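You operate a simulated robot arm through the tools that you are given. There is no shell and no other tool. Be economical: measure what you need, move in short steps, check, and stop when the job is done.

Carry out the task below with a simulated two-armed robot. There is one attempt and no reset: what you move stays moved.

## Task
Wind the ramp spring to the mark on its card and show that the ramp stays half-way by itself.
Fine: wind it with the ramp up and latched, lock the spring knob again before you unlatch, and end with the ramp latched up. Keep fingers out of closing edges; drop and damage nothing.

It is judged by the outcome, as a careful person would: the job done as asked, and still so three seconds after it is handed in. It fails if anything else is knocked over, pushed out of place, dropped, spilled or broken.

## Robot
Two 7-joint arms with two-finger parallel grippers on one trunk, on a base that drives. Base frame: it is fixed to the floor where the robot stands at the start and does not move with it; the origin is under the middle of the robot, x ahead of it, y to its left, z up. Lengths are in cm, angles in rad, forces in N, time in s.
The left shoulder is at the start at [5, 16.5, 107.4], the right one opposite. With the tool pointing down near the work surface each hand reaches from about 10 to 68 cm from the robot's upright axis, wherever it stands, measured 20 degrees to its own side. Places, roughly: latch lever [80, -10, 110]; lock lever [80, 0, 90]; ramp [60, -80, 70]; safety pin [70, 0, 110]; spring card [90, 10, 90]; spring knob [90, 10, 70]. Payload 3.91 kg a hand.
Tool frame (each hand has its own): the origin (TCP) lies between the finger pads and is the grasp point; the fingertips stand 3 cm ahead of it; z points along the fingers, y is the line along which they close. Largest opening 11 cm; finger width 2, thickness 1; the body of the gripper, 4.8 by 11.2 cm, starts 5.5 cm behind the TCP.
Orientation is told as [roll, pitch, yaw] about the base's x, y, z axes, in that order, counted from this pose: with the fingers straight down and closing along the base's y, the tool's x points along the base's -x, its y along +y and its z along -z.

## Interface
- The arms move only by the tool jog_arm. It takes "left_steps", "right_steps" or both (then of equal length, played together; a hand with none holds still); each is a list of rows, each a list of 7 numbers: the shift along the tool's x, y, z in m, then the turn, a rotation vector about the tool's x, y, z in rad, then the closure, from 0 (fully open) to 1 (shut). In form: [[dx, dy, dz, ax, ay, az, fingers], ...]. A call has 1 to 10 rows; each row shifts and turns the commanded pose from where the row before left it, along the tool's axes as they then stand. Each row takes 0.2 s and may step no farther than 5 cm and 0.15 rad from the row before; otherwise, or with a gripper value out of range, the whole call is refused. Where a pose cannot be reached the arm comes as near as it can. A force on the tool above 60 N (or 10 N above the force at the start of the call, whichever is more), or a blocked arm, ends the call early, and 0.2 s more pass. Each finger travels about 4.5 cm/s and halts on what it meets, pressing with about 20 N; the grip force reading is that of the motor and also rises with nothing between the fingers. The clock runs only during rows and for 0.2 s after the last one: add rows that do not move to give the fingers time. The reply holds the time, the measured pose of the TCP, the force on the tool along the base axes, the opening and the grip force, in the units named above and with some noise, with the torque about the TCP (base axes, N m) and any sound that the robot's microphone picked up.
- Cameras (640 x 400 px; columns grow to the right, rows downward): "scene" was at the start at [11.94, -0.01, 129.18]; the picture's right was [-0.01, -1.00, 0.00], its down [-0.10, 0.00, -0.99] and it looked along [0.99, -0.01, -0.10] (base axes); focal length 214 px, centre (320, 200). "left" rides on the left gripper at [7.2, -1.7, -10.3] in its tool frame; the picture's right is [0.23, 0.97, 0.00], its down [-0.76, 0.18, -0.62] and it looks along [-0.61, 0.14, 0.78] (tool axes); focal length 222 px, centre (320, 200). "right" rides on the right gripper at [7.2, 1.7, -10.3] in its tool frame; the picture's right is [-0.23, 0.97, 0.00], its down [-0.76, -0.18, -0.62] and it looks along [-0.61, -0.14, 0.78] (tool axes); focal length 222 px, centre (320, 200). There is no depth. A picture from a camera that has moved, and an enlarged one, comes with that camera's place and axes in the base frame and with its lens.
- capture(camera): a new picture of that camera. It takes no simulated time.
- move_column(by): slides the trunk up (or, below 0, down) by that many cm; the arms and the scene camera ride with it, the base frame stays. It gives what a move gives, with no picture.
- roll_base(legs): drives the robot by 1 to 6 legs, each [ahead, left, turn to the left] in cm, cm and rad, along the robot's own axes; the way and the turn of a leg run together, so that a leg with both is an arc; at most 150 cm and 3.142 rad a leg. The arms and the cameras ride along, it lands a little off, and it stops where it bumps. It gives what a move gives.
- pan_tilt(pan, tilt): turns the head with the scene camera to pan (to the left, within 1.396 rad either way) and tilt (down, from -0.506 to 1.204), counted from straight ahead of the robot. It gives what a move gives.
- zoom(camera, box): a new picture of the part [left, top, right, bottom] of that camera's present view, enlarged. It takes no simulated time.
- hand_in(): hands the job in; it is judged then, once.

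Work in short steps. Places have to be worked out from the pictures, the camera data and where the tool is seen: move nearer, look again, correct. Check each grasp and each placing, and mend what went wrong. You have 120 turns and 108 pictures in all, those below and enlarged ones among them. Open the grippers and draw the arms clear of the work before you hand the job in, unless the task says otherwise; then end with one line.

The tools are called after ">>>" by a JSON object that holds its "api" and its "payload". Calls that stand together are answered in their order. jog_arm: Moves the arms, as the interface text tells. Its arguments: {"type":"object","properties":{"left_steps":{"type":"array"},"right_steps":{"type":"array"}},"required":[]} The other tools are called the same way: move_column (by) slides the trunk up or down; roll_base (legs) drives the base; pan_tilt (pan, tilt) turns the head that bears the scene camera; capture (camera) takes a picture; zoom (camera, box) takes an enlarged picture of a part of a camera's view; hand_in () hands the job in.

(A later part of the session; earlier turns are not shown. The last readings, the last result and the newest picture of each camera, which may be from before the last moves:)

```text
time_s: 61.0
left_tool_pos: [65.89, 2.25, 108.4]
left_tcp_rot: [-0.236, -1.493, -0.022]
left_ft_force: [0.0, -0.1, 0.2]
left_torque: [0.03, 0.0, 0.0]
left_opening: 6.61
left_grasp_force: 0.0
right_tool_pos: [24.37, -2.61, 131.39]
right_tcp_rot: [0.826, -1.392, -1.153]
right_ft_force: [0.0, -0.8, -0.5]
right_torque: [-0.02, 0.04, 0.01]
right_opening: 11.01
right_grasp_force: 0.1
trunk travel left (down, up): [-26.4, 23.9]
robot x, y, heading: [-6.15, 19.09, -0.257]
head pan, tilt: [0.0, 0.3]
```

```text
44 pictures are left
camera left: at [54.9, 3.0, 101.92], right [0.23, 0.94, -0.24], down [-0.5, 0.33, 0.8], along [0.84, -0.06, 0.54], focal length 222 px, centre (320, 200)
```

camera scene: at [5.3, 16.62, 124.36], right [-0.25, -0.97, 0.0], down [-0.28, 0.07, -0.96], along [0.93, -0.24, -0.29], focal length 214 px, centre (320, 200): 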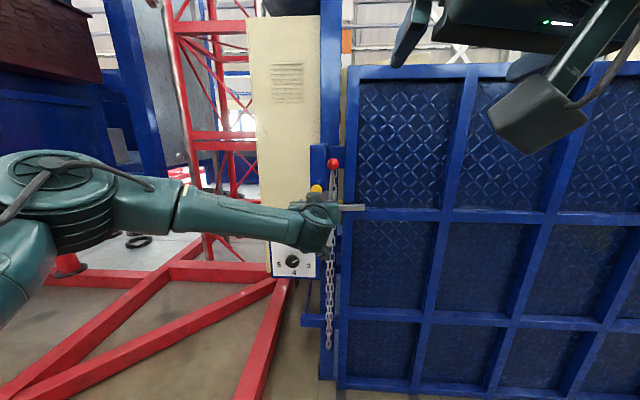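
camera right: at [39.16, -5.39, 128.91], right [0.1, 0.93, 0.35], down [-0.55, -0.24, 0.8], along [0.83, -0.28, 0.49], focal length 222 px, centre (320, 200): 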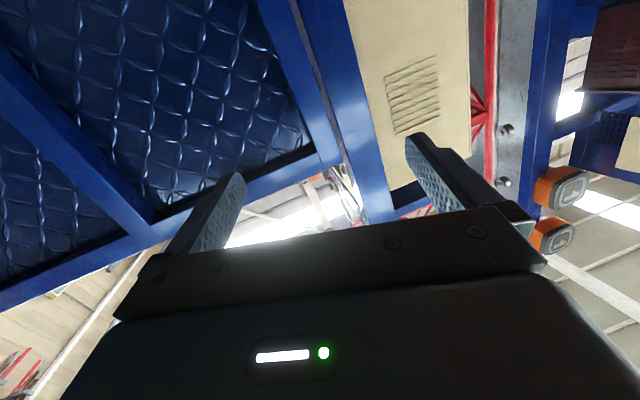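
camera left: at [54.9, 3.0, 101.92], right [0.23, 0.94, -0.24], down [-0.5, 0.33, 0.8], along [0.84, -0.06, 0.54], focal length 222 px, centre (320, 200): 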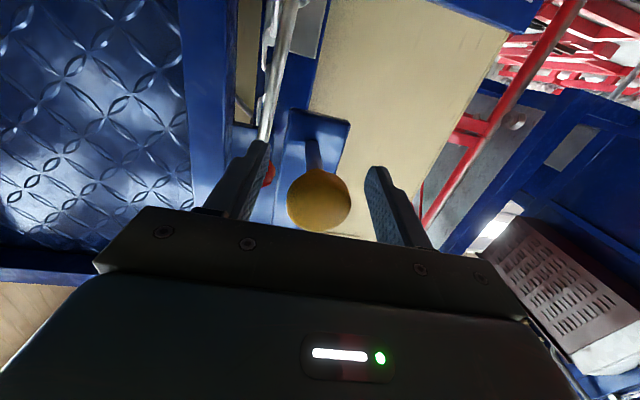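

The head is between the pads. I close on it and pull back a couple of centimetres gently.

>>> {"api": "jog_arm", "payload": {"left_steps": [[0, 0, 0, 0, 0, 0, 0.6], [0, 0, 0, 0, 0, 0, 0.75], [0, 0, 0, 0, 0, 0, 0.85], [0, 0, 0, 0, 0, 0, 0.85], [0.0008, 0, -0.01, 0, 0, 0, 0.85], [0.0008, 0, -0.01, 0, 0, 0, 0.85], [0, 0, 0, 0, 0, 0, 0.85]]}}

>>> {"api": "capture", "payload": {"camera": "left"}}

```text
time_s: 62.4
left_tool_pos: [64.69, 2.38, 108.1]
left_tcp_rot: [-0.223, -1.491, -0.04]
left_ft_force: [27.8, -15.1, -1.6]
left_torque: [0.23, 0.48, -1.11]
left_opening: 3.32
left_grasp_force: 45.3
right_tool_pos: [24.84, -3.0, 131.25]
right_tcp_rot: [0.81, -1.389, -1.141]
right_ft_force: [0.3, -0.2, -0.6]
right_torque: [0.03, 0.03, -0.02]
right_opening: 10.99
right_grasp_force: 0.1
trunk travel left (down, up): [-26.4, 23.9]
robot x, y, heading: [-6.28, 19.47, -0.258]
head pan, tilt: [0.0, 0.3]
stopped in row 7 (left hand): the force on the tool passed its limit at 83 N (the readings are from after the stop); the commanded pose is now the measured one
```

```text
43 pictures are left
camera left: at [53.6, 3.33, 101.74], right [0.23, 0.94, -0.24], down [-0.49, 0.33, 0.8], along [0.84, -0.07, 0.54], focal length 222 px, centre (320, 200)
```

left: 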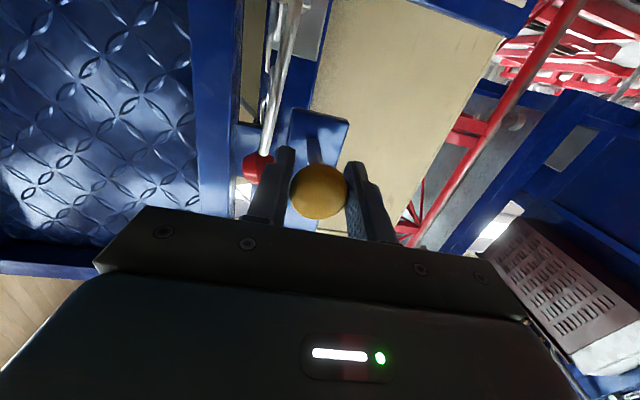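

It gave ~1 cm and then resisted strongly (83 N). I zoom in to see whether the pin moved.

>>> {"api": "zoom", "payload": {"camera": "left", "box": [220, 80, 400, 230]}}

>>> {"api": "zoom", "payload": {"camera": "scene", "box": [290, 130, 380, 240]}}

```text
2.67 times, centred on (310, 155) of left
camera zoom: at [53.6, 3.33, 101.74], right [0.23, 0.94, -0.24], down [-0.49, 0.33, 0.8], along [0.84, -0.07, 0.54], focal length 592 px, centre (347, 320)
```

zoom: 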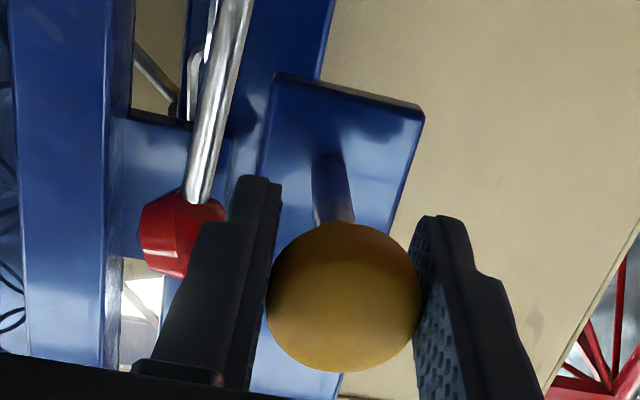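

```text
3.64 times, centred on (335, 185) of scene
camera zoom: at [5.77, 16.33, 124.31], right [-0.26, -0.97, 0.0], down [-0.29, 0.08, -0.95], along [0.92, -0.24, -0.3], focal length 780 px, centre (266, 254)
```

zoom: 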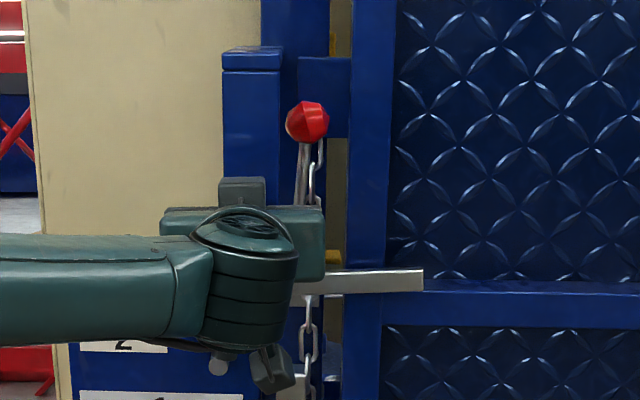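

The head hasn't moved; the pads slipped over it. I regrip and try a twist to see if the pin is turn-to-release.

>>> {"api": "jog_arm", "payload": {"left_steps": [[0, 0, 0, 0, 0, 0, 0.6], [0, 0, 0.014, 0, 0, 0, 0.6], [0, 0, 0, 0, 0, 0, 0.85], [0, 0, 0, 0, 0, 0, 0.88], [0, 0, 0, 0, 0, 0, 0.88], [0, 0, 0, -0.011, 0, -0.14, 0.88], [0, 0, 0, -0.011, 0, -0.14, 0.88], [0, 0, 0, -0.011, 0, -0.14, 0.88]]}}

>>> {"api": "zoom", "payload": {"camera": "left", "box": [220, 80, 400, 230]}}

```text
time_s: 64.2
left_tool_pos: [65.44, 2.09, 108.38]
left_tcp_rot: [-1.385, -1.127, 1.175]
left_ft_force: [-2.4, -4.4, 1.9]
left_torque: [0.39, -0.04, -0.05]
left_opening: 3.31
left_grasp_force: 45.2
right_tool_pos: [24.38, -2.69, 131.4]
right_tcp_rot: [0.831, -1.393, -1.162]
right_ft_force: [-0.5, 0.3, 0.6]
right_torque: [0.0, 0.01, 0.03]
right_opening: 11.01
right_grasp_force: 0.1
trunk travel left (down, up): [-26.4, 23.9]
robot x, y, heading: [-6.57, 19.67, -0.262]
head pan, tilt: [0.0, 0.3]
```

```text
2.67 times, centred on (310, 155) of left
camera zoom: at [53.93, -0.01, 103.43], right [0.13, 0.78, -0.62], down [-0.45, 0.6, 0.66], along [0.88, 0.19, 0.43], focal length 592 px, centre (347, 320)
```

zoom: 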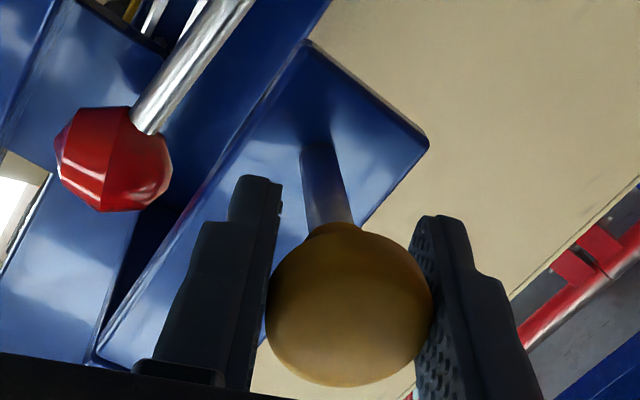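

Torque is small (0.4 Nm). I now try a slow pull in this twisted attitude.

>>> {"api": "jog_arm", "payload": {"left_steps": [[0, 0, -0.004, 0, 0, 0, 0.95], [0, 0, -0.004, 0, 0, 0, 0.95], [0, 0, -0.004, 0, 0, 0, 0.95], [0, 0, -0.004, 0, 0, 0, 0.95]]}}

>>> {"api": "zoom", "payload": {"camera": "left", "box": [220, 80, 400, 230]}}

```text
time_s: 65.2
left_tool_pos: [64.32, 2.39, 108.32]
left_tcp_rot: [-1.378, -1.128, 1.169]
left_ft_force: [32.9, -26.1, 12.4]
left_torque: [-0.21, 0.25, 0.22]
left_opening: 3.31
left_grasp_force: 45.0
right_tool_pos: [24.65, -3.17, 131.4]
right_tcp_rot: [0.819, -1.39, -1.149]
right_ft_force: [0.2, 0.7, 0.2]
right_torque: [0.0, 0.02, -0.01]
right_opening: 11.01
right_grasp_force: 0.0
trunk travel left (down, up): [-26.4, 23.9]
robot x, y, heading: [-6.22, 19.56, -0.259]
head pan, tilt: [0.0, 0.3]
```

```text
2.67 times, centred on (310, 155) of left
camera zoom: at [52.77, 0.21, 103.37], right [0.13, 0.78, -0.62], down [-0.45, 0.6, 0.66], along [0.89, 0.19, 0.42], focal length 592 px, centre (347, 320)
```

zoom: 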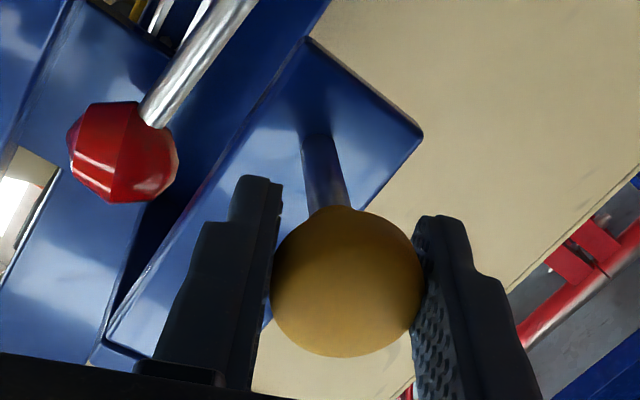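

The pin does not come with 45 N. Before forcing anything I let go and move the left hand aside to look behind the bracket from the left.

>>> {"api": "jog_arm", "payload": {"left_steps": [[0, 0, 0, 0, 0, 0, 0.6], [0, 0, 0, 0, 0, 0, 0.4], [0, 0, -0.045, 0, 0, 0, 0.4], [0, 0, -0.035, 0.011, 0, 0.14, 0.4], [0, 0, 0, 0.011, 0, 0.14, 0.4], [0, 0, 0, 0.011, 0, 0.14, 0.4]]}}

>>> {"api": "jog_arm", "payload": {"left_steps": [[0, 0.04, 0, 0.14, 0, 0, 0.4], [0, 0.04, 0, 0.14, 0, 0, 0.4], [0, 0.045, 0, 0.14, 0, 0, 0.4], [0, 0.045, 0.02, 0.14, 0, 0, 0.4], [0, 0.03, 0.03, 0.14, 0, 0, 0.4], [0, 0, 0.03, 0.1, 0, 0, 0.4]]}}

>>> {"api": "capture", "payload": {"camera": "left"}}

```text
time_s: 66.6
left_tool_pos: [56.32, 4.44, 109.3]
left_tcp_rot: [-0.234, -1.494, -0.022]
left_ft_force: [0.5, -1.0, -0.2]
left_torque: [0.01, 0.01, -0.01]
left_opening: 6.62
left_grasp_force: 0.1
right_tool_pos: [24.23, -2.85, 131.5]
right_tcp_rot: [0.828, -1.393, -1.157]
right_ft_force: [0.0, -0.3, 0.0]
right_torque: [-0.01, -0.01, -0.02]
right_opening: 11.0
right_grasp_force: 0.1
trunk travel left (down, up): [-26.4, 23.9]
robot x, y, heading: [-6.12, 19.6, -0.262]
head pan, tilt: [0.0, 0.3]
```

```text
time_s: 68.0
left_tool_pos: [71.45, 15.49, 108.13]
left_tcp_rot: [-1.054, -1.497, -0.005]
left_ft_force: [-0.1, 0.5, 1.4]
left_torque: [0.06, 0.04, -0.04]
left_opening: 6.6
left_grasp_force: 0.0
right_tool_pos: [24.3, -2.79, 131.43]
right_tcp_rot: [0.831, -1.393, -1.163]
right_ft_force: [0.2, -0.1, -0.2]
right_torque: [-0.02, -0.01, 0.04]
right_opening: 11.0
right_grasp_force: 0.0
trunk travel left (down, up): [-26.4, 23.9]
robot x, y, heading: [-6.3, 19.44, -0.262]
head pan, tilt: [0.0, 0.3]
```

```text
38 pictures are left
camera left: at [64.38, 23.6, 101.48], right [0.83, 0.48, -0.29], down [-0.09, 0.63, 0.77], along [0.55, -0.61, 0.57], focal length 222 px, centre (320, 200)
```

left: 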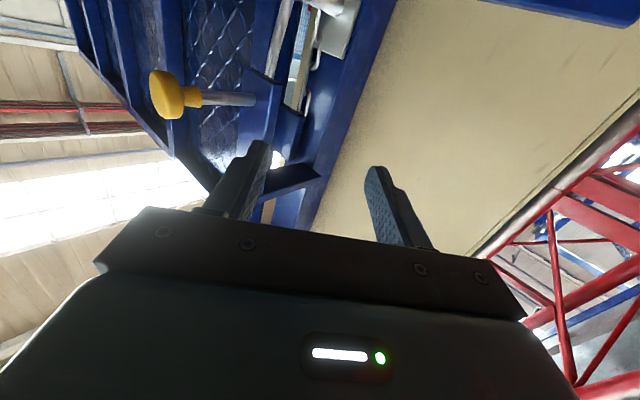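

>>> {"api": "zoom", "payload": {"camera": "left", "box": [130, 10, 370, 230]}}

```text
1.82 times, centred on (250, 120) of left
camera zoom: at [64.38, 23.6, 101.48], right [0.83, 0.48, -0.29], down [-0.09, 0.63, 0.77], along [0.55, -0.61, 0.57], focal length 404 px, centre (447, 346)
```

zoom: 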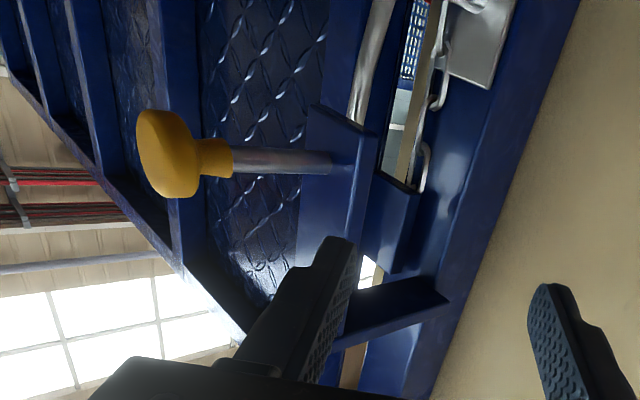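

This view explains it: the pin is already drawn out to its stop, nothing sticks out behind the plate, and the latch handle can swing left behind it. So the pin stays as it is. I straighten and retract the left hand.

>>> {"api": "jog_arm", "payload": {"left_steps": [[0, 0, -0.02, -0.14, 0, 0, 0.4], [0, 0, -0.02, -0.14, 0, 0, 0.4], [0, 0, -0.02, -0.14, 0, 0, 0.4], [0, 0, -0.03, -0.14, 0, 0, 0.4], [0, 0, -0.04, -0.14, 0, 0, 0.4], [0, 0, -0.045, -0.1, 0, 0, 0.4], [-0.03, 0, -0.045, 0, 0, 0, 0.4], [-0.04, 0, -0.03, 0, 0, 0, 0.4]]}}

>>> {"api": "roll_base", "payload": {"legs": [[0, 10, 0]]}}

>>> {"api": "capture", "payload": {"camera": "right"}}

>>> {"api": "pan_tilt", "payload": {"pan": -0.3, "tilt": 0.45}}

>>> {"api": "capture", "payload": {"camera": "scene"}}

```text
refused: row 7 steps farther than a row can; nothing moved
```

```text
time_s: 69.1
left_tool_pos: [72.31, 18.93, 108.21]
left_tcp_rot: [-1.054, -1.497, 0.001]
left_ft_force: [-1.2, -0.6, -0.2]
left_torque: [0.01, 0.01, -0.03]
left_opening: 6.59
left_grasp_force: 0.2
right_tool_pos: [25.25, 0.45, 131.47]
right_tcp_rot: [0.824, -1.39, -1.151]
right_ft_force: [-0.6, -0.4, 0.3]
right_torque: [-0.01, 0.0, 0.01]
right_opening: 10.97
right_grasp_force: 0.1
trunk travel left (down, up): [-26.4, 23.9]
robot x, y, heading: [-5.42, 22.41, -0.265]
head pan, tilt: [0.0, 0.3]
stopped in leg 1: the robot was blocked; the commanded pose is now the measured one
```

```text
36 pictures are left
camera right: at [15.51, 6.46, 125.73], right [0.34, 0.87, 0.35], down [-0.59, -0.1, 0.8], along [0.73, -0.48, 0.48], focal length 222 px, centre (320, 200)
```

right: 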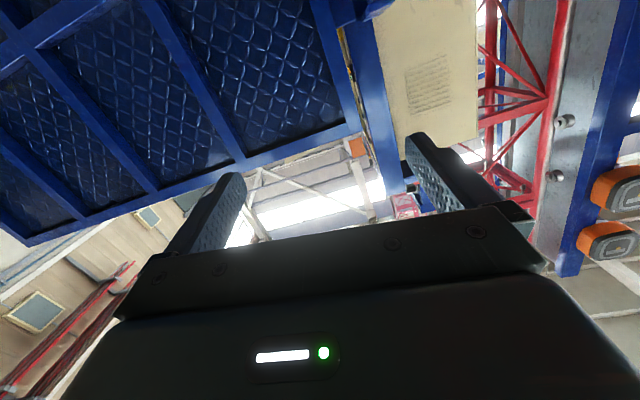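

```text
time_s: 69.9
left_tool_pos: [72.38, 18.95, 108.08]
left_tcp_rot: [-1.063, -1.494, 0.006]
left_ft_force: [0.4, -0.2, 0.5]
left_torque: [0.01, 0.01, 0.03]
left_opening: 6.62
left_grasp_force: 0.0
right_tool_pos: [25.32, -0.09, 131.33]
right_tcp_rot: [0.83, -1.385, -1.165]
right_ft_force: [0.0, -0.6, -1.1]
right_torque: [0.01, -0.02, 0.02]
right_opening: 11.03
right_grasp_force: 0.0
trunk travel left (down, up): [-26.4, 23.9]
robot x, y, heading: [-5.74, 22.9, -0.256]
head pan, tilt: [-0.3, 0.45]
```

```text
35 pictures are left
camera scene: at [6.04, 19.28, 124.18], right [-0.3, -0.96, 0.0], down [-0.3, 0.09, -0.95], along [0.91, -0.28, -0.31], focal length 214 px, centre (320, 200)
```

scene: 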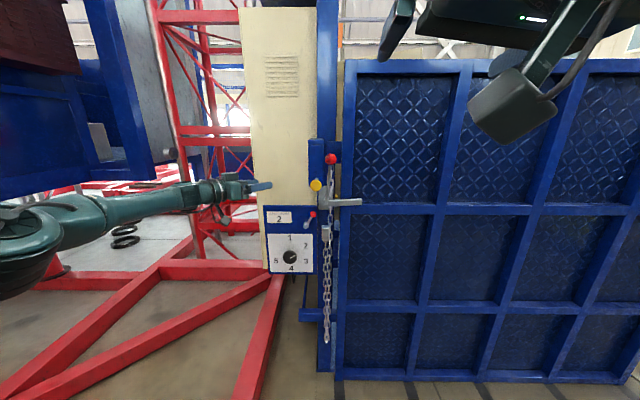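

The base is blocked to the left (likely the outstretched left arm). I retract the left hand properly with shorter rows.

>>> {"api": "jog_arm", "payload": {"left_steps": [[0, 0, -0.02, -0.14, 0, 0, 0.4], [0, 0, -0.02, -0.14, 0, 0, 0.4], [0, -0.01, -0.02, -0.14, 0, 0, 0.4], [0, -0.01, -0.03, -0.14, 0, 0, 0.4], [0, -0.01, -0.04, -0.14, 0, 0, 0.4], [0, -0.02, -0.04, -0.1, 0, 0, 0.4], [-0.02, -0.02, -0.035, 0, 0, 0, 0.4], [-0.03, -0.02, -0.03, 0, 0, 0, 0.4]]}}

>>> {"api": "roll_base", "payload": {"legs": [[-6, 0, 0], [0, 10, 0]]}}

>>> {"api": "capture", "payload": {"camera": "scene"}}

```text
time_s: 71.7
left_tool_pos: [50.09, 22.41, 114.87]
left_tcp_rot: [-0.259, -1.495, 0.006]
left_ft_force: [0.0, -0.3, 0.7]
left_torque: [-0.02, 0.02, 0.01]
left_opening: 6.58
left_grasp_force: 0.1
right_tool_pos: [25.31, -0.05, 131.46]
right_tcp_rot: [0.842, -1.383, -1.18]
right_ft_force: [-0.9, -0.6, 0.0]
right_torque: [0.01, 0.02, 0.0]
right_opening: 10.99
right_grasp_force: 0.1
trunk travel left (down, up): [-26.4, 23.9]
robot x, y, heading: [-5.3, 22.73, -0.259]
head pan, tilt: [-0.3, 0.45]
```

```text
time_s: 73.1
left_tool_pos: [44.23, 24.46, 114.88]
left_tcp_rot: [-0.264, -1.493, 0.01]
left_ft_force: [-0.6, 0.1, -0.2]
left_torque: [-0.01, 0.02, 0.0]
left_opening: 6.6
left_grasp_force: 0.0
right_tool_pos: [19.5, 1.91, 131.39]
right_tcp_rot: [0.831, -1.383, -1.162]
right_ft_force: [0.4, 0.5, 1.4]
right_torque: [0.02, -0.02, 0.02]
right_opening: 10.98
right_grasp_force: 0.1
trunk travel left (down, up): [-26.4, 23.9]
robot x, y, heading: [-11.05, 24.74, -0.26]
head pan, tilt: [-0.3, 0.45]
stopped in leg 2: the robot was blocked; the commanded pose is now the measured one
```

```text
34 pictures are left
camera scene: at [-0.88, 19.05, 123.04], right [-0.53, -0.85, 0.0], down [-0.36, 0.23, -0.9], along [0.77, -0.48, -0.43], focal length 214 px, centre (320, 200)
```

scene: 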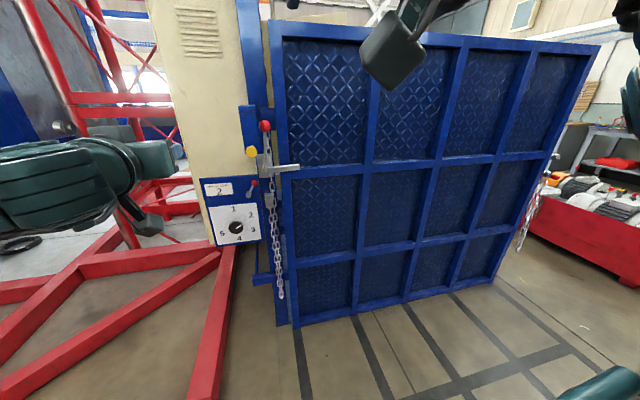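

The chassis limits the base on the left, so I'll work from in front instead: hold the ramp's top edge (z≈143.6) with the left hand and lift the latch bar with the right. First raise the trunk and turn the left tool downward, the right tool 35° downward.

>>> {"api": "move_column", "payload": {"by": 22}}

>>> {"api": "jog_arm", "payload": {"left_steps": [[0, 0, 0, 0, 0.147, 0, 0], [0, 0, 0, 0, 0.147, 0, 0], [0, 0, 0, 0, 0.147, 0, 0], [0, 0, 0, 0, 0.147, 0, 0], [0, 0, 0, 0, 0.147, 0, 0], [0, 0, 0, 0, 0.147, 0, 0], [0, 0, 0, 0, 0.147, 0, 0], [0, 0, 0, 0, 0.147, 0, 0], [0, 0, 0, 0, 0.147, 0, 0], [0, 0, 0, 0, 0.147, 0, 0]], "right_steps": [[0.04, 0, 0, 0, 0.1, 0, 0.3], [0.04, 0, 0, 0, 0.1, 0, 0.6], [0.04, 0, 0, 0, 0.1, 0, 0.8], [0.04, 0, 0, 0, 0.1, 0, 1], [0.04, 0, 0, 0, 0.1, 0, 1], [0.04, 0, 0, 0, 0.1, 0, 1], [0.04, 0, 0, 0, 0, 0, 1], [0.04, 0, 0, 0, 0, 0, 1], [0, 0, 0, 0, 0, 0, 1], [0, 0, 0, 0, 0, 0, 1]]}}

>>> {"api": "capture", "payload": {"camera": "scene"}}

```text
time_s: 75.4
left_tool_pos: [44.24, 24.37, 136.94]
left_tcp_rot: [-0.262, -1.492, 0.008]
left_ft_force: [0.8, 0.1, 0.1]
left_torque: [0.01, 0.0, 0.01]
left_opening: 6.63
left_grasp_force: 0.1
right_tool_pos: [19.47, 1.94, 153.46]
right_tcp_rot: [0.834, -1.384, -1.168]
right_ft_force: [1.0, 0.1, -0.4]
right_torque: [-0.01, 0.02, 0.02]
right_opening: 10.98
right_grasp_force: 0.1
trunk travel left (down, up): [-48.4, 1.9]
robot x, y, heading: [-11.31, 24.51, -0.257]
head pan, tilt: [-0.3, 0.45]
```

```text
time_s: 76.9
left_tool_pos: [44.26, 24.55, 136.78]
left_tcp_rot: [-0.025, -0.606, -0.239]
left_ft_force: [0.3, -0.7, -0.1]
left_torque: [0.0, 0.01, 0.0]
left_opening: 10.99
left_grasp_force: 0.0
right_tool_pos: [12.89, 7.39, 131.78]
right_tcp_rot: [0.2, -0.848, -0.514]
right_ft_force: [3.5, 1.2, -0.6]
right_torque: [-0.02, 0.01, -0.32]
right_opening: 0.01
right_grasp_force: 15.4
right hand out of reach, approached as far as the arm can: row 7
trunk travel left (down, up): [-48.4, 1.9]
robot x, y, heading: [-11.59, 24.41, -0.252]
head pan, tilt: [-0.3, 0.45]
stopped in row 7 (right hand): the force on the tool passed its limit at 124 N (the readings are from after the stop); the commanded pose is now the measured one
```

```text
33 pictures are left
camera scene: at [-0.83, 19.08, 144.95], right [-0.53, -0.85, 0.0], down [-0.37, 0.23, -0.9], along [0.76, -0.48, -0.44], focal length 214 px, centre (320, 200)
```

scene: 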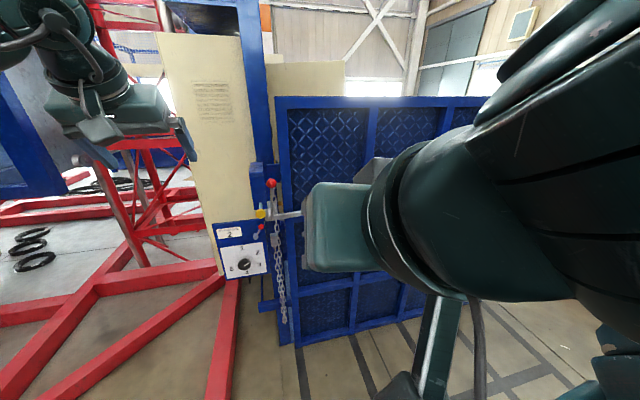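

The right hand folded against the body. I move it forward and to the right, and finish turning the left tool down.

>>> {"api": "jog_arm", "payload": {"left_steps": [[0, 0, 0, 0, 0.147, 0, 0], [0, 0, 0, 0, 0.147, 0, 0], [0, 0, 0, 0, 0.147, 0, 0], [0, 0, 0, 0, 0.147, 0, 0], [0, 0, 0, 0, 0, 0.145, 0], [0, 0, 0, 0, 0, 0.145, 0], [0, 0, 0, 0, 0, 0.145, 0]], "right_steps": [[-0.03, 0, 0.034, 0, 0, 0, 1], [-0.03, 0, 0.034, 0, 0, 0, 1], [-0.03, 0, 0.034, 0, 0, 0, 1], [-0.03, 0, 0.034, 0, 0, 0, 1], [-0.026, -0.03, 0.029, 0, 0, 0, 1], [-0.026, -0.03, 0.029, 0, 0, 0, 1], [0, -0.04, 0, 0, 0, 0, 1]]}}

>>> {"api": "capture", "payload": {"camera": "scene"}}

```text
time_s: 78.5
left_tool_pos: [44.14, 24.42, 136.85]
left_tcp_rot: [-0.009, -0.024, -0.691]
left_ft_force: [-0.4, -0.4, -0.3]
left_torque: [0.03, -0.03, 0.0]
left_opening: 10.99
left_grasp_force: 0.0
right_tool_pos: [33.49, -11.34, 130.93]
right_tcp_rot: [0.202, -0.846, -0.513]
right_ft_force: [-0.5, 0.1, -0.3]
right_torque: [-0.03, -0.02, 0.02]
right_opening: 0.0
right_grasp_force: 20.4
trunk travel left (down, up): [-48.4, 1.9]
robot x, y, heading: [-11.55, 24.67, -0.253]
head pan, tilt: [-0.3, 0.45]
```

```text
32 pictures are left
camera scene: at [-1.03, 18.94, 144.97], right [-0.53, -0.85, 0.0], down [-0.37, 0.23, -0.9], along [0.76, -0.48, -0.43], focal length 214 px, centre (320, 200)
```

scene: 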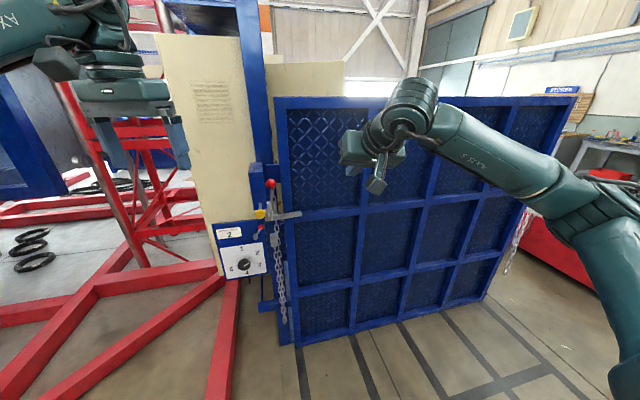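

Clear now. I finish turning the left tool (fingers closing along the ramp's normal), raise it above the ramp top, and lower the right hand toward latch height.

>>> {"api": "jog_arm", "payload": {"left_steps": [[0, 0, -0.018, 0, 0, 0.143, 0], [0, 0, -0.018, 0, 0, 0.143, 0], [0, 0, -0.018, 0, 0, 0.143, 0], [0, 0, -0.018, 0, 0, 0.143, 0], [0, 0, -0.018, 0, 0, 0.143, 0], [0, 0, -0.018, 0, 0, 0.143, 0], [0, 0, -0.018, 0, 0, 0.143, 0], [0, 0, -0.018, 0, 0, 0.143, 0]], "right_steps": [[0.024, 0, 0.021, 0, 0, 0, 1], [0.024, 0, 0.021, 0, 0, 0, 1], [0.024, 0, 0.021, 0, 0, 0, 1], [0.024, 0, 0.021, 0, 0, 0, 1], [0.024, 0, 0.021, 0, 0, 0, 1], [0.024, 0, 0.021, 0, 0, 0, 1], [0.024, 0, 0.021, 0, 0, 0, 1], [0.024, 0, 0.021, 0, 0, 0, 1]]}}

>>> {"api": "roll_base", "payload": {"legs": [[0, -18, 0], [25, 0, 0]]}}

>>> {"api": "capture", "payload": {"camera": "scene"}}

>>> {"api": "capture", "payload": {"camera": "left"}}

```text
time_s: 80.3
left_tool_pos: [18.24, 21.87, 136.24]
left_tcp_rot: [0.016, -0.019, -1.834]
left_ft_force: [-0.1, 0.2, -0.2]
left_torque: [-0.02, 0.01, -0.01]
left_opening: 11.0
left_grasp_force: 0.1
left hand out of reach, approached as far as the arm can: row 1, 2, 3, 4, 5, 6, 7, 8
right_tool_pos: [35.18, -7.97, 105.68]
right_tcp_rot: [0.202, -0.848, -0.514]
right_ft_force: [-0.4, 0.2, 0.4]
right_torque: [-0.03, -0.02, 0.03]
right_opening: 0.0
right_grasp_force: 19.9
trunk travel left (down, up): [-48.4, 1.9]
robot x, y, heading: [-11.2, 24.71, -0.255]
head pan, tilt: [-0.3, 0.45]
```

```text
time_s: 84.0
left_tool_pos: [37.98, -2.32, 136.27]
left_tcp_rot: [0.018, -0.021, -1.836]
left_ft_force: [0.4, -0.6, -0.2]
left_torque: [0.01, 0.0, 0.0]
left_opening: 10.99
left_grasp_force: 0.1
right_tool_pos: [54.72, -32.37, 105.48]
right_tcp_rot: [0.202, -0.848, -0.516]
right_ft_force: [-0.2, -0.6, -0.4]
right_torque: [0.02, 0.01, -0.03]
right_opening: 0.0
right_grasp_force: 20.1
trunk travel left (down, up): [-48.4, 1.9]
robot x, y, heading: [8.48, 0.92, -0.259]
head pan, tilt: [-0.3, 0.45]
```

```text
31 pictures are left
camera scene: at [18.85, -5.07, 144.95], right [-0.53, -0.85, 0.0], down [-0.37, 0.23, -0.9], along [0.76, -0.48, -0.44], focal length 214 px, centre (320, 200)
```

scene: 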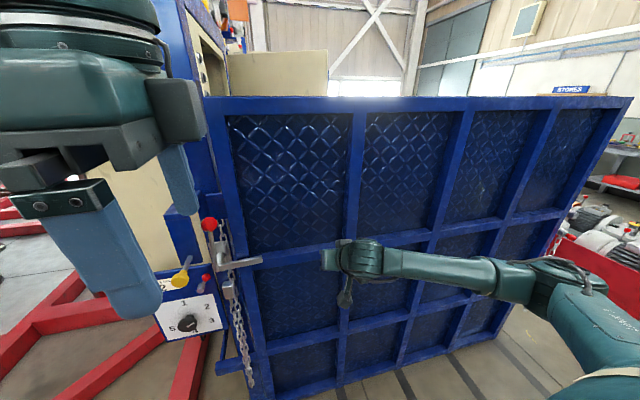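

```text
30 pictures are left
camera left: at [38.01, 5.19, 146.4], right [1.0, -0.04, 0.01], down [-0.04, -0.77, 0.64], along [-0.01, -0.64, -0.77], focal length 222 px, centre (320, 200)
```

left: 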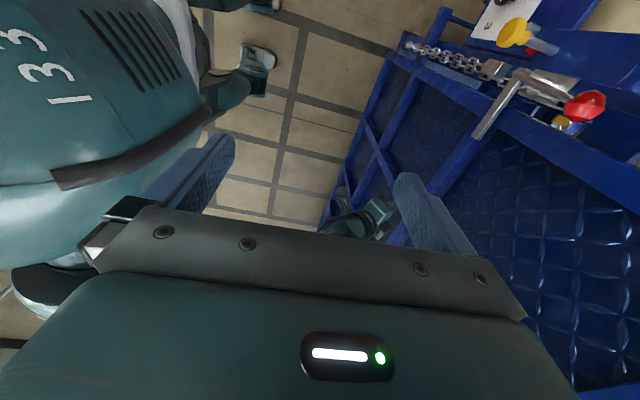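

The left arm folded in close while turning. I bring it forward and up again and see how high it can get.

>>> {"api": "jog_arm", "payload": {"left_steps": [[0, 0.04, -0.02, 0, 0, 0, 0], [0, 0.04, -0.02, 0, 0, 0, 0], [0, 0.04, -0.02, 0, 0, 0, 0], [0, 0.04, -0.02, 0, 0, 0, 0], [0, 0.04, -0.02, 0, 0, 0, 0], [0, 0, -0.03, 0, 0, 0, 0], [0, 0, 0, 0, 0, 0, 0]]}}

>>> {"api": "capture", "payload": {"camera": "left"}}

```text
time_s: 85.5
left_tool_pos: [36.69, -6.42, 138.36]
left_tcp_rot: [0.016, -0.021, -1.835]
left_ft_force: [0.5, -0.1, 0.2]
left_torque: [-0.01, 0.0, -0.01]
left_opening: 10.99
left_grasp_force: 0.1
left hand out of reach, approached as far as the arm can: row 1, 2, 3, 4, 5, 6
right_tool_pos: [54.71, -32.35, 105.59]
right_tcp_rot: [0.2, -0.846, -0.516]
right_ft_force: [0.9, 0.2, -0.7]
right_torque: [0.02, 0.0, 0.03]
right_opening: 0.02
right_grasp_force: 19.9
trunk travel left (down, up): [-48.4, 1.9]
robot x, y, heading: [8.41, 0.66, -0.261]
head pan, tilt: [-0.3, 0.45]
```

```text
29 pictures are left
camera left: at [36.77, 1.16, 148.48], right [1.0, -0.03, 0.01], down [-0.03, -0.77, 0.64], along [-0.01, -0.64, -0.77], focal length 222 px, centre (320, 200)
```

left: 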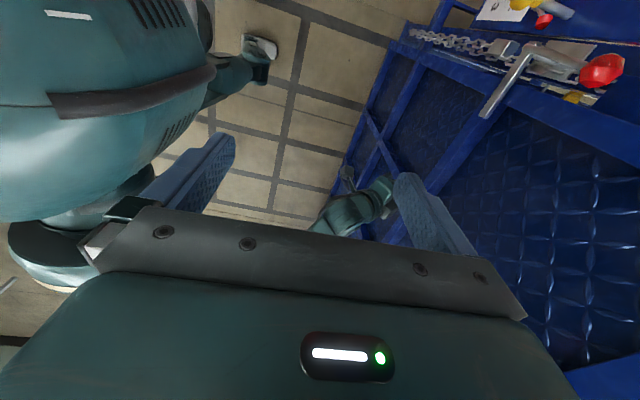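

That wrist attitude is a dead end. Simpler: hook the ramp's top edge from behind with the left fingers pointing steeply down, pull by driving back, and push from the front to close. I turn the left tool back.

>>> {"api": "jog_arm", "payload": {"left_steps": [[0, 0, 0, 0, 0, -0.148, 0], [0, 0, 0, 0, 0, -0.148, 0.3], [0, 0, 0, 0, 0, -0.148, 0.5], [0, 0, 0, 0, 0, -0.148, 0.7], [0, 0, 0, 0, 0, -0.148, 0.8], [0, 0, 0, 0, 0, -0.148, 1], [0, 0, 0, 0, 0, -0.148, 1], [0, 0, 0, 0, 0, -0.148, 1], [0, 0, 0, 0, 0, -0.148, 1], [0, 0, 0, 0, 0, -0.148, 1]]}}

>>> {"api": "jog_arm", "payload": {"left_steps": [[0, 0, -0.02, 0, -0.1, -0.09, 1], [0, 0, -0.02, 0, -0.1, 0, 1], [0, 0, -0.02, 0, -0.1, 0, 1], [0, 0, -0.02, 0, -0.1, 0, 1], [0, 0, -0.02, 0, -0.1, 0, 1], [-0.03, 0, 0, 0, 0, 0, 1], [-0.03, 0, 0, 0, 0, 0, 1]]}}

>>> {"api": "capture", "payload": {"camera": "left"}}

```text
time_s: 87.8
left_tool_pos: [36.54, -6.19, 138.55]
left_tcp_rot: [-0.019, -0.02, -0.352]
left_ft_force: [0.3, -0.7, 0.9]
left_torque: [0.0, 0.03, 0.0]
left_opening: 0.01
left_grasp_force: 19.7
right_tool_pos: [54.59, -32.31, 105.52]
right_tcp_rot: [0.201, -0.846, -0.516]
right_ft_force: [0.2, 0.1, 0.1]
right_torque: [-0.02, 0.0, 0.02]
right_opening: 0.0
right_grasp_force: 20.1
trunk travel left (down, up): [-48.4, 1.9]
robot x, y, heading: [8.37, 0.49, -0.264]
head pan, tilt: [-0.3, 0.45]
```

```text
time_s: 88.7
left_tool_pos: [36.53, -5.83, 145.38]
left_tcp_rot: [-0.029, -0.362, -0.228]
left_ft_force: [11.8, -2.2, -12.5]
left_torque: [-0.1, -0.49, -0.03]
left_opening: 0.02
left_grasp_force: 20.8
right_tool_pos: [54.62, -32.22, 105.5]
right_tcp_rot: [0.201, -0.847, -0.516]
right_ft_force: [0.3, 0.2, 0.8]
right_torque: [0.01, 0.01, 0.0]
right_opening: 0.01
right_grasp_force: 19.5
trunk travel left (down, up): [-48.4, 1.9]
robot x, y, heading: [8.24, 0.56, -0.259]
head pan, tilt: [-0.3, 0.45]
stopped in row 4 (left hand): the force on the tool passed its limit at 72 N (the readings are from after the stop); the commanded pose is now the measured one
```

```text
28 pictures are left
camera left: at [25.95, -4.87, 152.56], right [0.02, 0.99, -0.11], down [0.53, 0.08, 0.85], along [0.85, -0.08, -0.52], focal length 222 px, centre (320, 200)
```

left: 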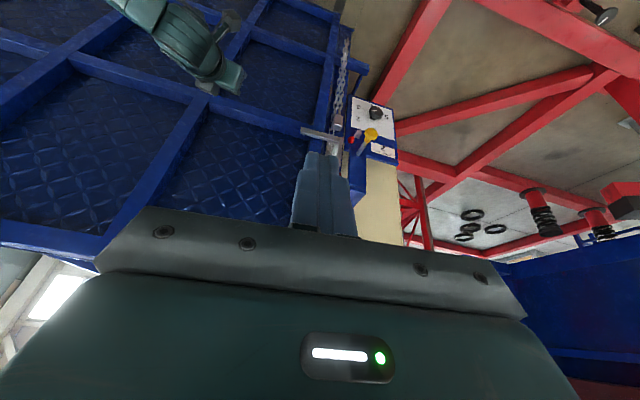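

The gripper brushed the robot's own head. I move it forward away from the head first, then up and pitch further.

>>> {"api": "jog_arm", "payload": {"left_steps": [[-0.042, 0, 0.015, 0, 0, 0, 1], [-0.042, 0, 0.015, 0, 0, 0, 1], [-0.042, 0, 0.015, 0, 0, 0, 1], [-0.042, 0, 0.015, 0, 0, 0, 1], [-0.014, 0, -0.035, 0, -0.1, 0, 1], [-0.014, 0, -0.035, 0, -0.1, 0, 1], [0, 0, 0, 0, 0, 0, 1]]}}

>>> {"api": "capture", "payload": {"camera": "left"}}

>>> {"api": "capture", "payload": {"camera": "scene"}}

```text
time_s: 90.3
left_tool_pos: [53.5, -9.5, 153.56]
left_tcp_rot: [-0.036, -0.563, -0.225]
left_ft_force: [-0.3, 0.6, -0.9]
left_torque: [0.0, 0.0, -0.01]
left_opening: 0.0
left_grasp_force: 19.3
right_tool_pos: [54.71, -32.33, 105.72]
right_tcp_rot: [0.2, -0.846, -0.517]
right_ft_force: [-0.4, -0.1, -0.5]
right_torque: [-0.03, 0.01, -0.01]
right_opening: 0.0
right_grasp_force: 20.4
trunk travel left (down, up): [-48.4, 1.9]
robot x, y, heading: [8.62, 1.07, -0.263]
head pan, tilt: [-0.3, 0.45]
```

```text
27 pictures are left
camera left: at [41.79, -8.38, 158.49], right [0.05, 0.99, -0.15], down [0.35, 0.13, 0.93], along [0.94, -0.1, -0.34], focal length 222 px, centre (320, 200)
```

left: 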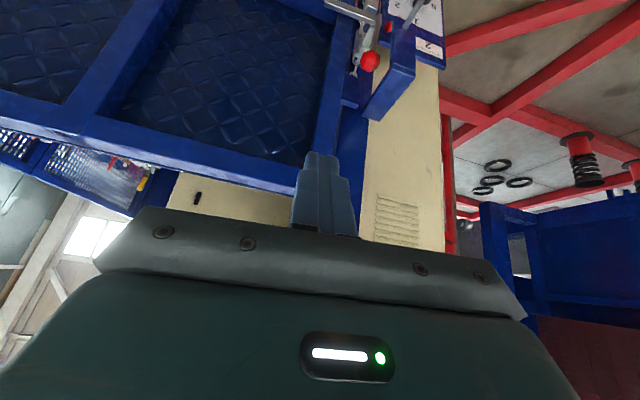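

```text
26 pictures are left
camera scene: at [18.81, -5.03, 144.95], right [-0.53, -0.85, 0.0], down [-0.37, 0.23, -0.9], along [0.76, -0.48, -0.44], focal length 214 px, centre (320, 200)
```

scene: 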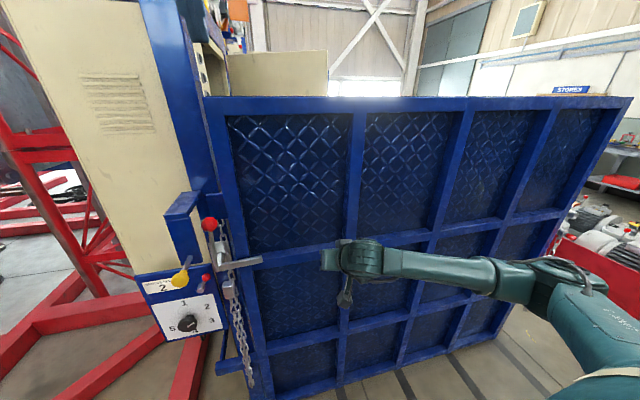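

Left hand is at a good attitude at (53.5,-9.5,153.6). I zoom in on the ramp's top edge for its thickness.

>>> {"api": "zoom", "payload": {"camera": "left", "box": [60, 60, 340, 230]}}

```text
2.29 times, centred on (200, 145) of left
camera zoom: at [41.79, -8.38, 158.49], right [0.05, 0.99, -0.15], down [0.35, 0.13, 0.93], along [0.94, -0.1, -0.34], focal length 508 px, centre (594, 326)
```

zoom: 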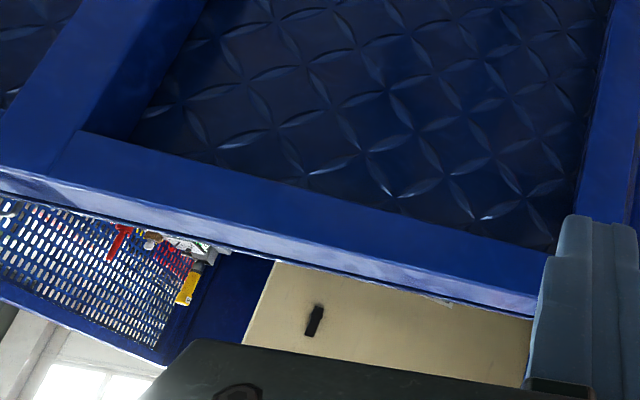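

Top edge runs f≈75.6–81 (5–6 cm thick) at z≈144.6. I pull the right hand back, shift the left hand right, and drive 18 cm ahead so the left fingers can pass over the edge.

>>> {"api": "jog_arm", "payload": {"left_steps": [[0, -0.04, -0.01, 0, 0, 0, 1], [0, -0.04, 0, 0, 0, 0, 1], [0, 0, 0, 0, 0, 0, 1], [0, 0, 0, 0, 0, 0, 1]], "right_steps": [[0.03, 0.02, -0.034, 0, 0, 0, 1], [0.03, 0.02, -0.034, 0, 0, 0, 1], [0.03, 0.02, -0.034, 0, 0, 0, 1], [0.02, 0.02, -0.024, 0, 0, 0, 1]]}}

>>> {"api": "roll_base", "payload": {"legs": [[17, 0, 0]]}}

>>> {"api": "capture", "payload": {"camera": "left"}}

```text
time_s: 91.3
left_tool_pos: [51.44, -16.85, 155.12]
left_tcp_rot: [-0.045, -0.563, -0.213]
left_ft_force: [-0.3, 0.7, -0.5]
left_torque: [0.02, -0.04, 0.02]
left_opening: 0.01
left_grasp_force: 20.1
right_tool_pos: [41.58, -19.14, 106.58]
right_tcp_rot: [0.2, -0.847, -0.519]
right_ft_force: [-0.2, -0.5, 0.1]
right_torque: [-0.04, 0.0, 0.01]
right_opening: 0.0
right_grasp_force: 20.1
trunk travel left (down, up): [-48.4, 1.9]
robot x, y, heading: [8.23, 0.53, -0.266]
head pan, tilt: [-0.3, 0.45]
```

```text
time_s: 92.8
left_tool_pos: [68.04, -21.52, 154.86]
left_tcp_rot: [-0.044, -0.563, -0.216]
left_ft_force: [0.1, -1.0, 0.3]
left_torque: [0.01, 0.02, 0.0]
left_opening: 0.02
left_grasp_force: 20.1
right_tool_pos: [58.41, -23.62, 106.7]
right_tcp_rot: [0.201, -0.845, -0.52]
right_ft_force: [-0.2, 0.4, -0.7]
right_torque: [0.02, 0.01, 0.0]
right_opening: 0.01
right_grasp_force: 19.9
trunk travel left (down, up): [-48.4, 1.9]
robot x, y, heading: [25.06, -4.12, -0.266]
head pan, tilt: [-0.3, 0.45]
```

```text
24 pictures are left
camera left: at [56.35, -20.28, 159.87], right [0.04, 0.99, -0.16], down [0.35, 0.13, 0.93], along [0.93, -0.1, -0.34], focal length 222 px, centre (320, 200)
```

left: 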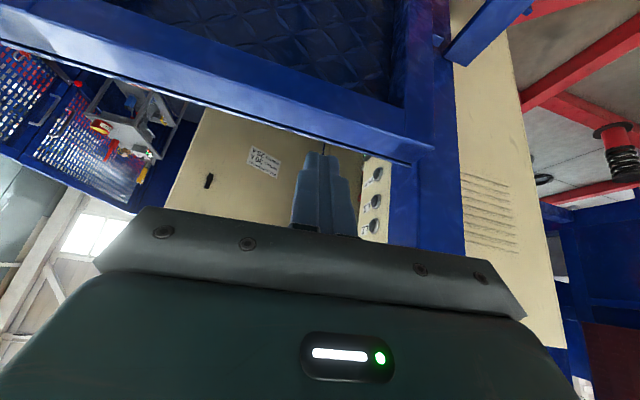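

Rear edge ≈ f 82. I move forward over the edge to f≈85, then down behind it to TCP z≈144.

>>> {"api": "jog_arm", "payload": {"left_steps": [[-0.039, 0, 0.0245, 0, 0, 0, 1], [-0.039, 0, 0.0245, 0, 0, 0, 1], [-0.039, 0, 0.0245, 0, 0, 0, 1], [0.0195, 0, 0.031, 0, 0, 0, 1], [0.0195, 0, 0.031, 0, 0, 0, 1], [0.0195, 0, 0.031, 0, 0, 0, 1]]}}

>>> {"api": "capture", "payload": {"camera": "left"}}

```text
time_s: 93.9
left_tool_pos: [75.41, -20.81, 148.02]
left_tcp_rot: [-0.079, -0.61, -0.193]
left_ft_force: [-8.5, 3.0, 20.3]
left_torque: [0.08, 0.05, -0.02]
left_opening: 0.0
left_grasp_force: 20.0
left hand out of reach, approached as far as the arm can: row 1, 2, 3
right_tool_pos: [58.2, -23.57, 106.7]
right_tcp_rot: [0.201, -0.849, -0.52]
right_ft_force: [-0.1, 0.0, -0.9]
right_torque: [-0.01, 0.0, -0.04]
right_opening: 0.0
right_grasp_force: 20.3
trunk travel left (down, up): [-48.4, 1.9]
robot x, y, heading: [25.19, -4.28, -0.268]
head pan, tilt: [-0.3, 0.45]
stopped in row 5 (left hand): the force on the tool passed its limit at 83 N (the readings are from after the stop); the commanded pose is now the measured one
```

```text
23 pictures are left
camera left: at [63.63, -19.47, 152.41], right [0.05, 0.98, -0.19], down [0.31, 0.17, 0.93], along [0.95, -0.11, -0.3], focal length 222 px, centre (320, 200)
```

left: 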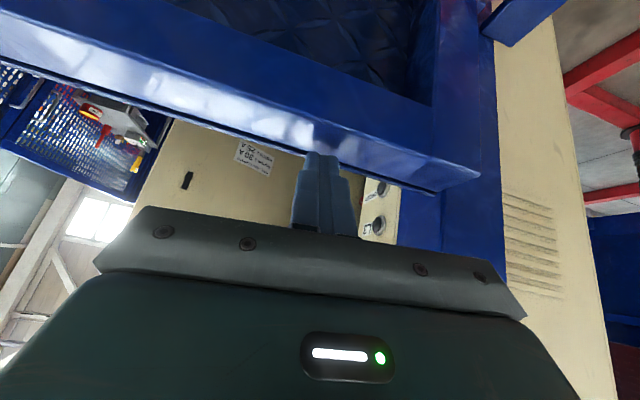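

The fingertips landed on the top surface, 5 cm short. I lift the left hand 5 cm, draw the right back 6 cm, and drive 8 cm ahead.

>>> {"api": "jog_arm", "payload": {"left_steps": [[-0.014, 0, -0.021, 0, 0, 0, 1], [-0.014, 0, -0.021, 0, 0, 0, 1]], "right_steps": [[0.02, 0, -0.023, 0, 0, 0, 1], [0.02, 0, -0.023, 0, 0, 0, 1]]}}

>>> {"api": "roll_base", "payload": {"legs": [[8, 0, 0]]}}

>>> {"api": "capture", "payload": {"camera": "left"}}

```text
time_s: 94.5
left_tool_pos: [75.65, -20.13, 152.38]
left_tcp_rot: [-0.076, -0.605, -0.197]
left_ft_force: [0.0, -0.5, 0.2]
left_torque: [-0.03, -0.04, -0.05]
left_opening: 0.01
left_grasp_force: 19.8
left hand out of reach, approached as far as the arm can: row 2
right_tool_pos: [55.31, -19.5, 105.31]
right_tcp_rot: [0.199, -0.847, -0.52]
right_ft_force: [-0.4, 0.4, 0.0]
right_torque: [0.01, 0.02, -0.02]
right_opening: 0.0
right_grasp_force: 19.7
right hand out of reach, approached as far as the arm can: row 1, 2
trunk travel left (down, up): [-48.4, 1.9]
robot x, y, heading: [24.81, -3.92, -0.262]
head pan, tilt: [-0.3, 0.45]
```

```text
time_s: 95.5
left_tool_pos: [83.43, -22.18, 152.43]
left_tcp_rot: [-0.074, -0.605, -0.195]
left_ft_force: [0.1, -1.6, -0.4]
left_torque: [0.02, 0.0, -0.02]
left_opening: 0.01
left_grasp_force: 20.1
right_tool_pos: [63.18, -21.64, 105.29]
right_tcp_rot: [0.199, -0.845, -0.519]
right_ft_force: [0.6, 1.2, -0.3]
right_torque: [0.04, -0.02, 0.0]
right_opening: 0.0
right_grasp_force: 20.0
trunk travel left (down, up): [-48.4, 1.9]
robot x, y, heading: [32.63, -6.16, -0.267]
head pan, tilt: [-0.3, 0.45]
```

```text
22 pictures are left
camera left: at [71.55, -20.93, 156.89], right [0.05, 0.98, -0.19], down [0.32, 0.17, 0.93], along [0.95, -0.1, -0.31], focal length 222 px, centre (320, 200)
```

left: 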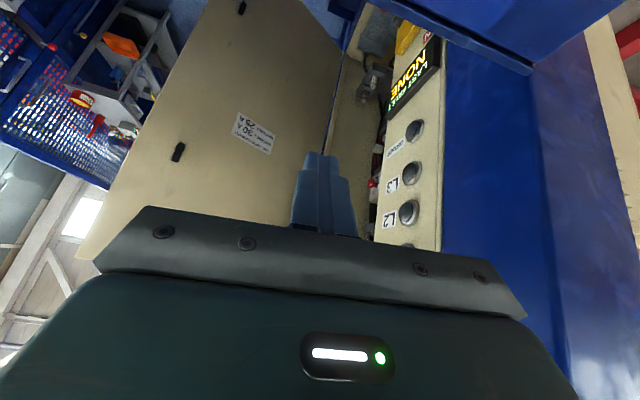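

Fingers are past the rear edge. I lower the left hand 8.5 cm behind the edge, and bring the right hand down and left, in front of and below the latch bar.

>>> {"api": "jog_arm", "payload": {"left_steps": [[0.024, 0, 0.035, 0, 0, 0, 1], [0.024, 0, 0.035, 0, 0, 0, 1], [0, 0, 0, 0, 0, 0, 1], [0, 0, 0, 0, 0, 0, 1]], "right_steps": [[0.032, 0, 0.028, 0, 0, 0, 1], [0.032, 0, 0.028, 0, 0, 0, 1], [0, 0.045, 0, 0, 0, 0, 1], [0, 0.04, 0, 0, 0, 0, 1]]}}

>>> {"api": "capture", "payload": {"camera": "right"}}

>>> {"api": "pan_tilt", "payload": {"pan": 0.2, "tilt": 0.7}}

>>> {"api": "capture", "payload": {"camera": "scene"}}

```text
time_s: 96.5
left_tool_pos: [83.08, -22.92, 143.85]
left_tcp_rot: [-0.08, -0.605, -0.196]
left_ft_force: [0.5, -0.7, -0.1]
left_torque: [-0.02, -0.01, -0.03]
left_opening: 0.02
left_grasp_force: 19.8
right_tool_pos: [66.78, -12.77, 97.9]
right_tcp_rot: [0.198, -0.846, -0.519]
right_ft_force: [0.1, 0.3, 0.1]
right_torque: [0.02, 0.01, 0.02]
right_opening: 0.0
right_grasp_force: 20.0
trunk travel left (down, up): [-48.4, 1.9]
robot x, y, heading: [32.84, -6.36, -0.267]
head pan, tilt: [-0.3, 0.45]
```

```text
21 pictures are left
camera right: at [55.71, -6.71, 99.47], right [0.48, 0.82, 0.3], down [-0.08, -0.29, 0.95], along [0.87, -0.48, -0.07], focal length 222 px, centre (320, 200)
```

right: 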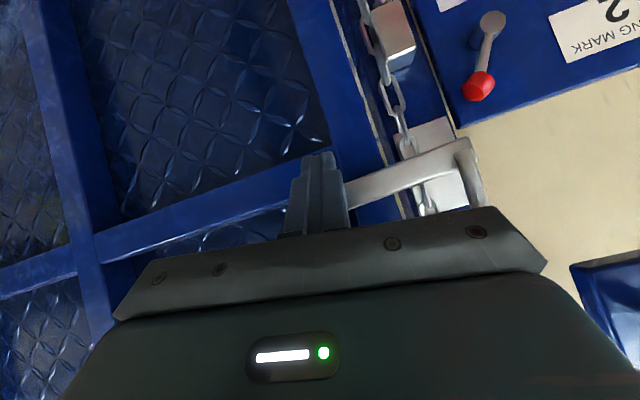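

```text
time_s: 97.5
left_tool_pos: [83.07, -22.86, 143.94]
left_tcp_rot: [-0.077, -0.607, -0.196]
left_ft_force: [-0.3, -0.2, 0.2]
left_torque: [0.02, -0.01, -0.01]
left_opening: 0.01
left_grasp_force: 20.3
right_tool_pos: [66.83, -12.81, 98.06]
right_tcp_rot: [0.2, -0.847, -0.521]
right_ft_force: [-0.3, 0.1, 0.3]
right_torque: [0.0, -0.01, 0.0]
right_opening: 0.01
right_grasp_force: 19.6
trunk travel left (down, up): [-48.4, 1.9]
robot x, y, heading: [33.06, -6.01, -0.268]
head pan, tilt: [0.201, 0.7]
```

```text
20 pictures are left
camera scene: at [43.86, -7.32, 142.74], right [-0.07, -1.0, 0.0], down [-0.64, 0.04, -0.77], along [0.76, -0.05, -0.64], focal length 214 px, centre (320, 200)
```

scene: 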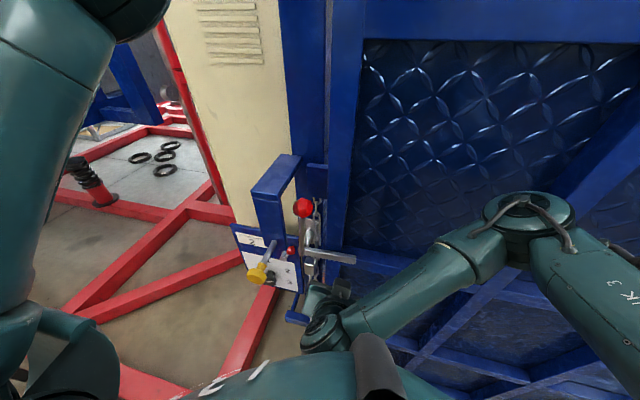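

The left hook is behind the edge without contact. The right fingertip is just below bar level, so I shift 2.5 cm left, 2 cm down, then forward under the bar.

>>> {"api": "jog_arm", "payload": {"right_steps": [[0.015, 0.028, 0.0135, 0, 0, 0, 1], [-0.018, 0, 0.021, 0, 0, 0, 1], [-0.018, 0, 0.021, 0, 0, 0, 1], [0, 0, 0, 0, 0, 0, 1]]}}

>>> {"api": "capture", "payload": {"camera": "right"}}

```text
time_s: 98.5
left_tool_pos: [82.95, -22.91, 143.93]
left_tcp_rot: [-0.077, -0.604, -0.197]
left_ft_force: [-0.2, -0.1, -0.1]
left_torque: [0.01, 0.03, -0.03]
left_opening: 0.01
left_grasp_force: 19.7
right_tool_pos: [72.88, -11.9, 96.34]
right_tcp_rot: [0.199, -0.845, -0.52]
right_ft_force: [-0.4, -0.9, -0.6]
right_torque: [-0.02, -0.02, 0.01]
right_opening: 0.0
right_grasp_force: 20.5
trunk travel left (down, up): [-48.4, 1.9]
robot x, y, heading: [32.65, -6.22, -0.269]
head pan, tilt: [0.201, 0.7]
```

```text
19 pictures are left
camera right: at [61.65, -5.83, 97.8], right [0.48, 0.83, 0.3], down [-0.08, -0.3, 0.95], along [0.87, -0.48, -0.07], focal length 222 px, centre (320, 200)
```

right: 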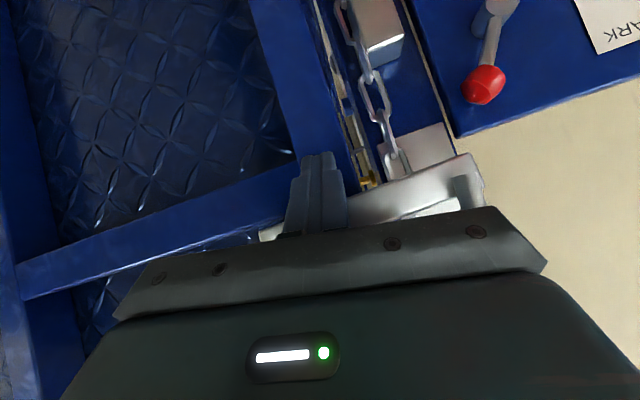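

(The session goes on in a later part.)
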